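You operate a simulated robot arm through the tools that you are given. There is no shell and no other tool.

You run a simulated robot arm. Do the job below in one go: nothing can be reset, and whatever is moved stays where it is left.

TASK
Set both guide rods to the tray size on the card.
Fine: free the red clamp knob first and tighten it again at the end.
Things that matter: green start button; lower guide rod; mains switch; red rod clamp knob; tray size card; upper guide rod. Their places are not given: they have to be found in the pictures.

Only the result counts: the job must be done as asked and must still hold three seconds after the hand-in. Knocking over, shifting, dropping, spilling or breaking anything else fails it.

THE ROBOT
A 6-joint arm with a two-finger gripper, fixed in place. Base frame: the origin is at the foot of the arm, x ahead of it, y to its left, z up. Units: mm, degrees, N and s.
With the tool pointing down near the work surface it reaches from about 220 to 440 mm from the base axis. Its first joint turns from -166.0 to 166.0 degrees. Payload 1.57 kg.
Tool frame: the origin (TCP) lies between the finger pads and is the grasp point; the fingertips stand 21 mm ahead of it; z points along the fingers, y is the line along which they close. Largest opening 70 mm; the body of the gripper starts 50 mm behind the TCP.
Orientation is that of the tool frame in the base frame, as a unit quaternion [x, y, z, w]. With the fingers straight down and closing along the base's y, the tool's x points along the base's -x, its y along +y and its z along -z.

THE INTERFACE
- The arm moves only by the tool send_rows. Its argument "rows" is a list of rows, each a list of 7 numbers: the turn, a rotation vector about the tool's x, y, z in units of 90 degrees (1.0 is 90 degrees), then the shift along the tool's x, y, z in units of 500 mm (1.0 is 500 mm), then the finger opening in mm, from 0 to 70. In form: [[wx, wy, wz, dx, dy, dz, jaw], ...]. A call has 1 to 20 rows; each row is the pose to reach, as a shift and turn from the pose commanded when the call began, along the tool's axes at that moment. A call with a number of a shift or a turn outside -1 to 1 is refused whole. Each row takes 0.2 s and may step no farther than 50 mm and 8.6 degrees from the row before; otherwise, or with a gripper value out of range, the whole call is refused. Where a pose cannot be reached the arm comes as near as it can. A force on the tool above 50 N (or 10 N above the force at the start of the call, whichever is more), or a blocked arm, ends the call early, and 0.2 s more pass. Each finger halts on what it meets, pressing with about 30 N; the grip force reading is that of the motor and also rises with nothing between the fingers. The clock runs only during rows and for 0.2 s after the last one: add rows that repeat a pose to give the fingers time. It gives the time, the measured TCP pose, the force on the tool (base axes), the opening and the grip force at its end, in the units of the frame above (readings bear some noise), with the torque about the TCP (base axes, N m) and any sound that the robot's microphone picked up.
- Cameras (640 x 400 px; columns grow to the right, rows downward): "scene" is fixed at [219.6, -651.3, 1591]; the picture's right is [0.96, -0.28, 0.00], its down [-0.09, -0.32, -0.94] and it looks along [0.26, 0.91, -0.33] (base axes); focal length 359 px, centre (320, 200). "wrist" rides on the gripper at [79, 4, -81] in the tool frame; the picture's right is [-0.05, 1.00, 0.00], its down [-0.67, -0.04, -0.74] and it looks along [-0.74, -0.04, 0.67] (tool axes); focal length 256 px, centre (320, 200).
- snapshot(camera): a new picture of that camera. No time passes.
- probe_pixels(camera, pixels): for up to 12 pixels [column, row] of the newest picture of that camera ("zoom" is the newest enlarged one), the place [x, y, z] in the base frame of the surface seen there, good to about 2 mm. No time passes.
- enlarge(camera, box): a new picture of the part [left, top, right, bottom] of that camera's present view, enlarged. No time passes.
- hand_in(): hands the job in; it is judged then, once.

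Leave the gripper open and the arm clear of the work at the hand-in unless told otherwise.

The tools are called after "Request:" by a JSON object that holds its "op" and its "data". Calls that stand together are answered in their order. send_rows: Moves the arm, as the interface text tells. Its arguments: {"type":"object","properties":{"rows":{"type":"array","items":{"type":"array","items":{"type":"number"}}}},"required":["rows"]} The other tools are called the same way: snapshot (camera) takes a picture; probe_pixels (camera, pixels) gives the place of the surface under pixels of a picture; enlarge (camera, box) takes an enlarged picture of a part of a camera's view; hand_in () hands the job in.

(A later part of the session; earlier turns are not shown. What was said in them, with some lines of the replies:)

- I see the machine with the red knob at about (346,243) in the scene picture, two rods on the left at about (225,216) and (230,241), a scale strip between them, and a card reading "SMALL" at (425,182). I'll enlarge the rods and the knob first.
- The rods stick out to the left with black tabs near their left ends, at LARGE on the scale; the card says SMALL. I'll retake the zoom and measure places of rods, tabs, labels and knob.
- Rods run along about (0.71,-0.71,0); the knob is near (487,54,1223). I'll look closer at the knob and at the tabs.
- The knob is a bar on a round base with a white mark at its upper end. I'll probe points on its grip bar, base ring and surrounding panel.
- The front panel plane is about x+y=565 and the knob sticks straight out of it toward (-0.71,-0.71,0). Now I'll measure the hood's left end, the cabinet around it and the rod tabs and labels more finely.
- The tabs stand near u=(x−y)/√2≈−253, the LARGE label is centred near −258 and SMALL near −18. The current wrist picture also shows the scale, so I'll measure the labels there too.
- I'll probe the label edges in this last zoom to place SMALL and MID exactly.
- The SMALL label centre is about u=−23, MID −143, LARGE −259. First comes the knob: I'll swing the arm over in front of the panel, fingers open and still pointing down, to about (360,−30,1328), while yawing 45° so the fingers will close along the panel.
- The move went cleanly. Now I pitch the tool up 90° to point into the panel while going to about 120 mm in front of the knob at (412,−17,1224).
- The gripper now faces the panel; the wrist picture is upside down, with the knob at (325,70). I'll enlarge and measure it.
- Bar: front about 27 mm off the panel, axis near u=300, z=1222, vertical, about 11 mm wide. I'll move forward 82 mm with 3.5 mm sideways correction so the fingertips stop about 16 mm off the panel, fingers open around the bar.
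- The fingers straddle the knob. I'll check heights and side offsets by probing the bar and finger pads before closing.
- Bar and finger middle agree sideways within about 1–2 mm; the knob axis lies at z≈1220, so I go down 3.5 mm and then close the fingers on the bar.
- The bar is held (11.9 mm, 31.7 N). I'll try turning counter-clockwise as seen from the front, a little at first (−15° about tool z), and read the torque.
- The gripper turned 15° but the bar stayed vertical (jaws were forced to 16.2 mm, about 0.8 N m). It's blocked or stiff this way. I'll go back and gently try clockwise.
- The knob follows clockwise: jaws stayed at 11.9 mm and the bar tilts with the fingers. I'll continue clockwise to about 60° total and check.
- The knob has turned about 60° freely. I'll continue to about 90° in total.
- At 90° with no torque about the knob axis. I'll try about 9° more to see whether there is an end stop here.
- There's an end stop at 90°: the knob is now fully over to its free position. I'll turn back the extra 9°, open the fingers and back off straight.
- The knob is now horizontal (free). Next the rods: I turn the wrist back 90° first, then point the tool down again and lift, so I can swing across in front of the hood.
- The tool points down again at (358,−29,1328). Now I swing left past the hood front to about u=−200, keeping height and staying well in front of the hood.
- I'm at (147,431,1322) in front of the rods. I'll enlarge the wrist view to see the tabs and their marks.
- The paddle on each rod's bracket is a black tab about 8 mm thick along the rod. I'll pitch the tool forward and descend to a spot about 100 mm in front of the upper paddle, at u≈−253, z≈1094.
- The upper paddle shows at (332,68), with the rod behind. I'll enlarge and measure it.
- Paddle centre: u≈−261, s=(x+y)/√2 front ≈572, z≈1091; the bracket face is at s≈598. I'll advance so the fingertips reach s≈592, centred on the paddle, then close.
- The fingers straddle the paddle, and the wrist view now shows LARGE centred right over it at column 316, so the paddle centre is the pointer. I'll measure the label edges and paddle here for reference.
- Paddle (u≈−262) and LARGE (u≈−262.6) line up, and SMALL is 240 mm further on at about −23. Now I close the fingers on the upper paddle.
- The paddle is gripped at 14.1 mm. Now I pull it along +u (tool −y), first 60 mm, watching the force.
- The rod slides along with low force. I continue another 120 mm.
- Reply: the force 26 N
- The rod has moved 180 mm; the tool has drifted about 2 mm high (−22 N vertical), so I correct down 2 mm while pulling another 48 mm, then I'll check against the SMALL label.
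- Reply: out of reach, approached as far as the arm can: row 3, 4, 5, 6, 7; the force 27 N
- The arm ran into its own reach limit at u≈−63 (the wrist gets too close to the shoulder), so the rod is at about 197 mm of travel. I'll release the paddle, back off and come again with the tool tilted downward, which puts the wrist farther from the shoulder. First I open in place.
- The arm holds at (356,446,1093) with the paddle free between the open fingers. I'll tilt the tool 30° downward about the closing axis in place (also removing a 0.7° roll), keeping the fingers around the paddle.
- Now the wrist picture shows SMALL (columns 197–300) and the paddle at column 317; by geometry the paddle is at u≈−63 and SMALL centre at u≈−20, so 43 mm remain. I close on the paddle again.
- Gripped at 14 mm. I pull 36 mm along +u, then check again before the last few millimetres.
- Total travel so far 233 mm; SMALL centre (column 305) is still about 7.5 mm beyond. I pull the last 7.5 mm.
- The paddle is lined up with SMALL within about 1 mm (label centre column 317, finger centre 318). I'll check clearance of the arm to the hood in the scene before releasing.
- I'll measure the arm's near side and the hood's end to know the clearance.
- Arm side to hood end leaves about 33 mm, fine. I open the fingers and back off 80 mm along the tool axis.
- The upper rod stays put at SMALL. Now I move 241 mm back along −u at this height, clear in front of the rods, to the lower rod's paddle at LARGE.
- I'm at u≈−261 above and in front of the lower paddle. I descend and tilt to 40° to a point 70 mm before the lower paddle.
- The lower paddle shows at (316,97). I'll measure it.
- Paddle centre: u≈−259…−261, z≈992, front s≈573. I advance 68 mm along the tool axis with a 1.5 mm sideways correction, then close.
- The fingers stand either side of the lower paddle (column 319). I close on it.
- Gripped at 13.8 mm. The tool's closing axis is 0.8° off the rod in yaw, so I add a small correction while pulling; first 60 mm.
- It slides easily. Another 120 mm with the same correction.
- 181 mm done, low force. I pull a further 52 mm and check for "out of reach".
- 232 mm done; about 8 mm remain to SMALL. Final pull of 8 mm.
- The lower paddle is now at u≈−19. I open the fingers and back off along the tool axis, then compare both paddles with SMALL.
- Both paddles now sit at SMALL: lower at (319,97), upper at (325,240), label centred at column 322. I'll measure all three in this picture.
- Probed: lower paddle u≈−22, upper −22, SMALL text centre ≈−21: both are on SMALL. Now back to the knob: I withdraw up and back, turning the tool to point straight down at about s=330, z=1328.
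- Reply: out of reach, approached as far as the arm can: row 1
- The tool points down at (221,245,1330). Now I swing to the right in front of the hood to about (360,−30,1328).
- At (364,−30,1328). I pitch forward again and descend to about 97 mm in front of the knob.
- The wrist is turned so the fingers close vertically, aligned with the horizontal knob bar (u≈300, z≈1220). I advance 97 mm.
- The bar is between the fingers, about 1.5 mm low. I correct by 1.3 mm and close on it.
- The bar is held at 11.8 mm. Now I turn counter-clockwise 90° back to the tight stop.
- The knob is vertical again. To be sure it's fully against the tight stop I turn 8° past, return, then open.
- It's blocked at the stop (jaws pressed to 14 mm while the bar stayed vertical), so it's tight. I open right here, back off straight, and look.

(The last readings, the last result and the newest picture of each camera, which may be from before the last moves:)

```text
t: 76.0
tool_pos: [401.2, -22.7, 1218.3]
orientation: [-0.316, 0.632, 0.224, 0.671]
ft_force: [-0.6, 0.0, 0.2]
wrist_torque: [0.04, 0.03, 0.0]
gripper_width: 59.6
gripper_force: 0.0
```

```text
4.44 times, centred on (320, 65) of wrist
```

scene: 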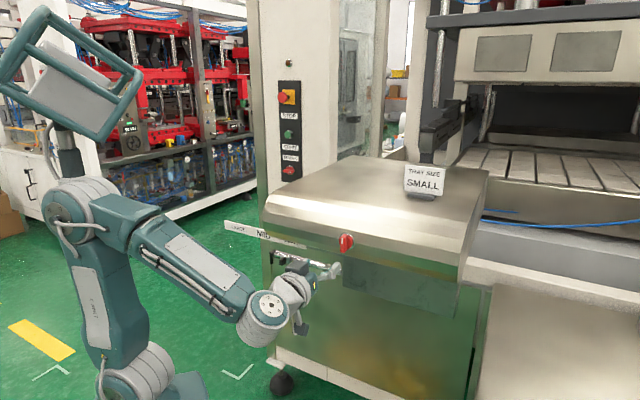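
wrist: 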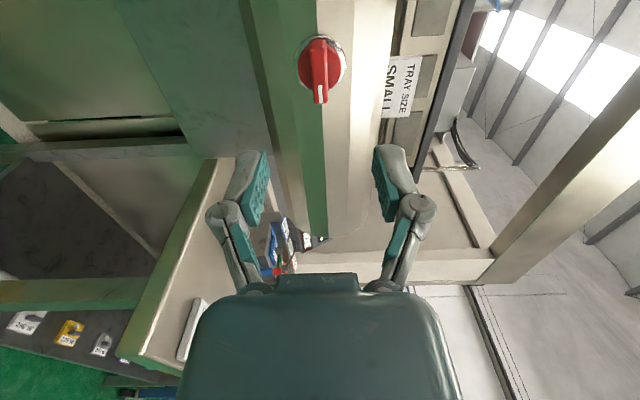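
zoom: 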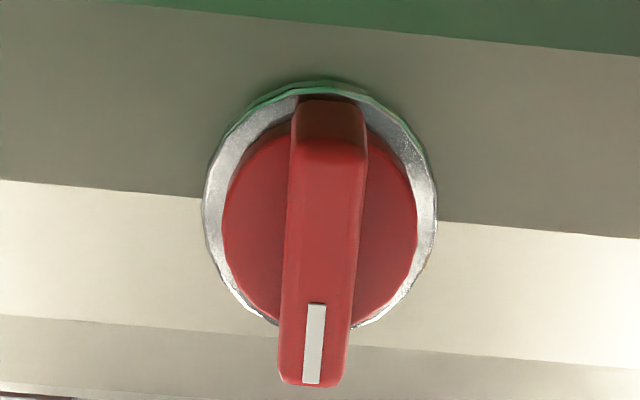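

The knob is vertical as at the start (tight). I undo the 8° roll, then raise the tool away to the earlier clear pose so I can check the rods.

Request:
{"op": "send_rows", "data": {"rows": [[0, 0, 0.045, 0, 0, 0, 60], [0, 0, 0.09, 0, 0, 0, 60], [0, 0, 0.09, 0, 0, 0, 60]]}}

Request:
{"op": "send_rows", "data": {"rows": [[0, 0.08333, 0, -0.0181, 0.00425, -0.0033, 70], [0, 0.16667, 0, -0.0362, 0.0085, -0.0066, 70], [0, 0.25, 0, -0.0543, 0.01275, -0.0099, 70], [0, 0.33333, 0, -0.0723, 0.017, -0.0132, 70], [0, 0.41667, 0, -0.0904, 0.02125, -0.0165, 70], [0, 0.5, 0, -0.1085, 0.0255, -0.0198, 70], [0, 0.58333, 0, -0.1266, 0.02975, -0.0231, 70], [0, 0.66667, 0, -0.1447, 0.034, -0.0264, 70], [0, 0.75, 0, -0.1628, 0.03825, -0.0297, 70], [0, 0.83333, 0, -0.1808, 0.0425, -0.033, 70], [0, 0.91667, 0, -0.1989, 0.04675, -0.0363, 70], [0, 1, 0, -0.217, 0.051, -0.0396, 70], [0, 1, 0, -0.217, 0.051, -0.0396, 70]]}}

Request:
{"op": "snapshot", "data": {"camera": "scene"}}

Request:
{"op": "snapshot", "data": {"camera": "wrist"}}

Request:
{"op": "enlarge", "data": {"camera": "scene", "box": [200, 190, 380, 300]}}

```text
t: 76.8
tool_pos: [401.8, -23.6, 1218.6]
orientation: [-0.269, 0.653, 0.27, 0.654]
ft_force: [0.1, 0.2, 0.2]
wrist_torque: [-0.02, -0.01, -0.01]
gripper_width: 59.9
gripper_force: 0.1
```

```text
t: 79.6
tool_pos: [368.9, -18.6, 1328.0]
orientation: [-0.382, 0.924, 0.001, -0.001]
ft_force: [-0.1, -0.5, 0.2]
wrist_torque: [0.02, -0.06, 0.0]
gripper_width: 70.0
gripper_force: 0.0
```

```text
taken
```

scene: 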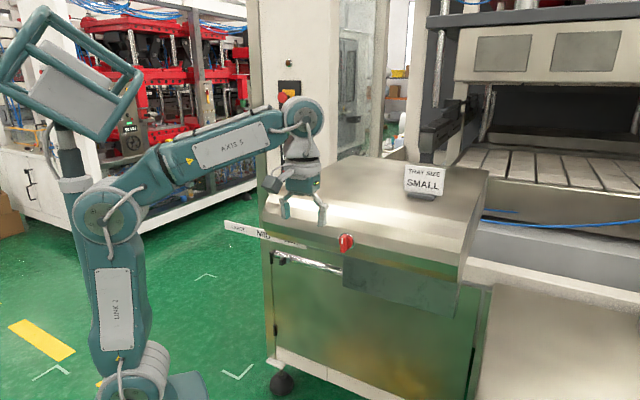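

```text
taken
```

wrist: 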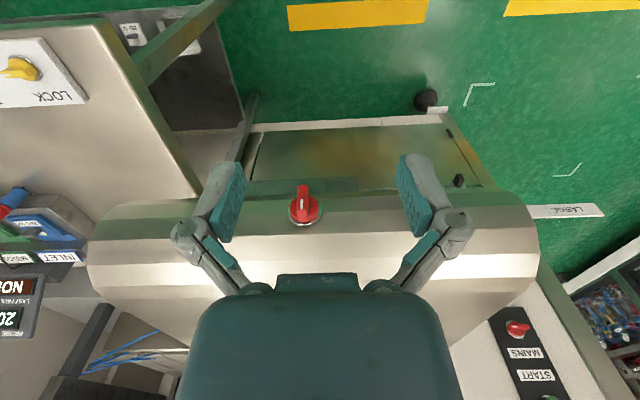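

```text
3.56 times, centred on (290, 245) of scene
```

zoom: 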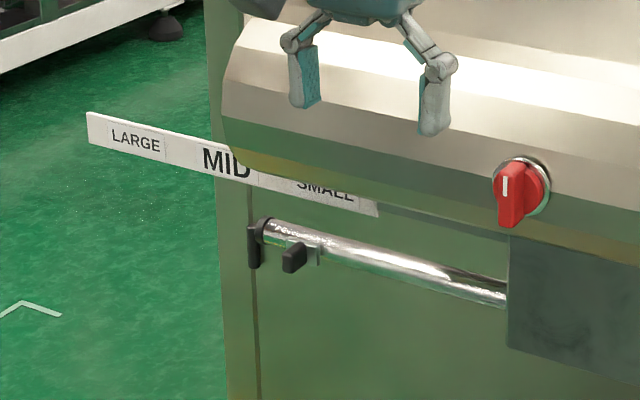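

The knob is tight; the lower paddle is visible below SMALL at zoom (294,257). I'll swing the arm back to its clear starting pose, from where the wrist camera can also see the upper rod.

Request:
{"op": "send_rows", "data": {"rows": [[0, 0, 0.0625, -0.01975, 0.05975, 0, 70], [0, 0, 0.125, -0.0395, 0.1195, 0, 70], [0, 0, 0.1875, -0.05925, 0.17925, 0, 70], [0, 0, 0.25, -0.079, 0.239, 0, 70], [0, 0, 0.3125, -0.09875, 0.29875, 0, 70], [0, 0, 0.375, -0.1185, 0.3585, 0, 70], [0, 0, 0.4375, -0.13825, 0.41825, 0, 70], [0, 0, 0.5, -0.158, 0.478, 0, 70], [0, 0, 0.5, -0.158, 0.478, 0, 70]]}}

Request:
{"op": "snapshot", "data": {"camera": "wrist"}}

Request:
{"op": "enlarge", "data": {"camera": "wrist", "box": [400, 20, 640, 200]}}

Request:
{"op": "snapshot", "data": {"camera": "scene"}}

```text
t: 81.6
tool_pos: [255.3, 207.0, 1327.5]
orientation: [0.002, 1.0, 0.0, 0.0]
ft_force: [-0.5, -1.0, -0.5]
wrist_torque: [0.01, 0.02, -0.02]
gripper_width: 70.1
gripper_force: 0.1
```

```text
taken
```

wrist: 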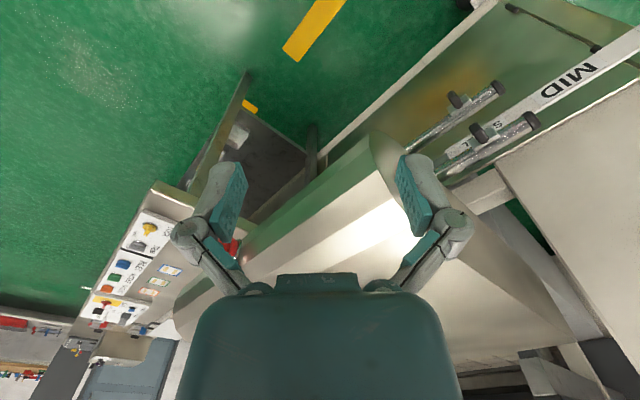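

```text
2.22 times, centred on (520, 110) of wrist
```

zoom: 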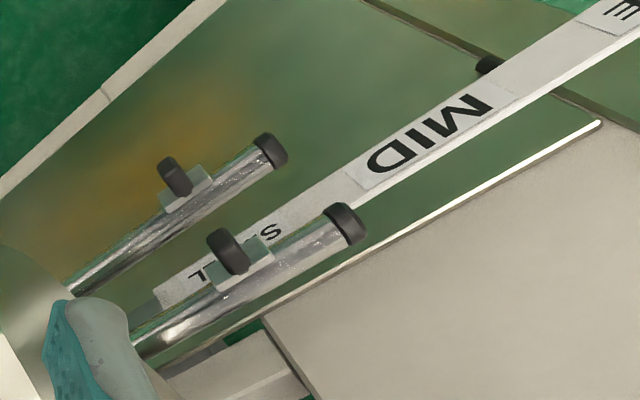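

```text
taken
```

scene: 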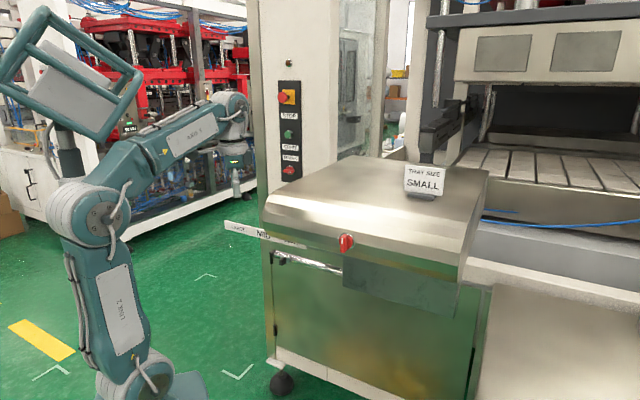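

Both rods show with their paddles beside SMALL and the arm is clear. One last measurement of both paddles after tightening.

Request:
{"op": "enlarge", "data": {"camera": "wrist", "box": [400, 20, 640, 200]}}

Request:
{"op": "probe_pixels", "data": {"camera": "zoom", "pixels": [[168, 168], [176, 185], [226, 238], [237, 265], [268, 150], [345, 225], [195, 275], [272, 232], [355, 178], [465, 105]]}}

Request:
{"op": "enlarge", "data": {"camera": "scene", "box": [310, 215, 380, 275]}}

```text
2.22 times, centred on (520, 110) of wrist
```

zoom: 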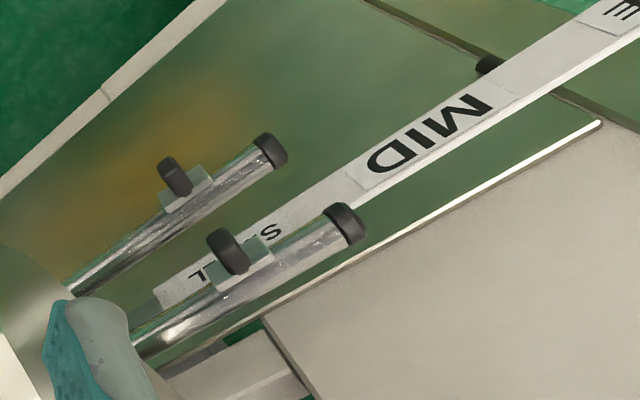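

```text
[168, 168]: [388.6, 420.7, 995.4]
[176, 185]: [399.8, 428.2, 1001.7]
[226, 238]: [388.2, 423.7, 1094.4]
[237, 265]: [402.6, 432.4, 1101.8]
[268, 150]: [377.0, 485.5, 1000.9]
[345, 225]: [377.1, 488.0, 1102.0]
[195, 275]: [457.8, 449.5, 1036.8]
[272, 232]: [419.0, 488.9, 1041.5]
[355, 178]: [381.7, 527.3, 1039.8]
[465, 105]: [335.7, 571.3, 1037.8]
```

```text
6.67 times, centred on (345, 245) of scene
```

zoom: 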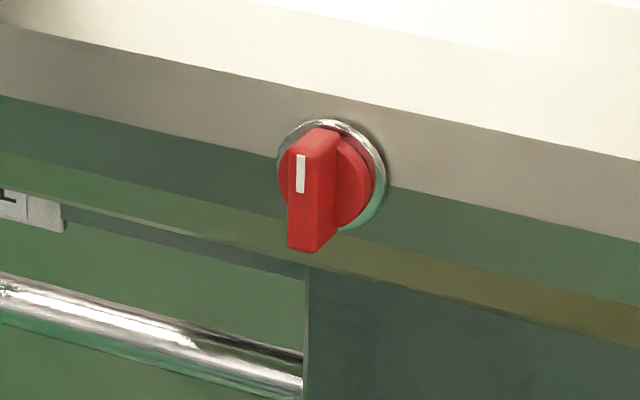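

Lower paddle u≈−21 and upper u≈−23 against the SMALL centre at about −22. The knob is vertical and tight, the gripper is open and the arm is clear. I hand in.

Request:
{"op": "hand_in", "data": {}}

```text
The job is handed in.
```

Both guide rods are now set to SMALL, the size on the card, and I've handed the job in. I haven't seen the judged result.

- **Clamp knob:** I freed it by turning it 90° clockwise to its stop. At the end I turned it back anticlockwise until it was firm against the other stop. It is upright again, as it was at the start.
- **Rods:** I slid each one about 240 mm by its black tab, from LARGE to SMALL. After tightening, both tabs measured within about 2 mm of the centre of the SMALL label.
- **Re-grip on the upper rod:** the arm reached its limit about 43 mm short. I let go, took hold again at a steeper angle and finished the slide.

I did not touch the start button, mains switch or card. I left the gripper open and the arm back at its starting position, clear of the work.
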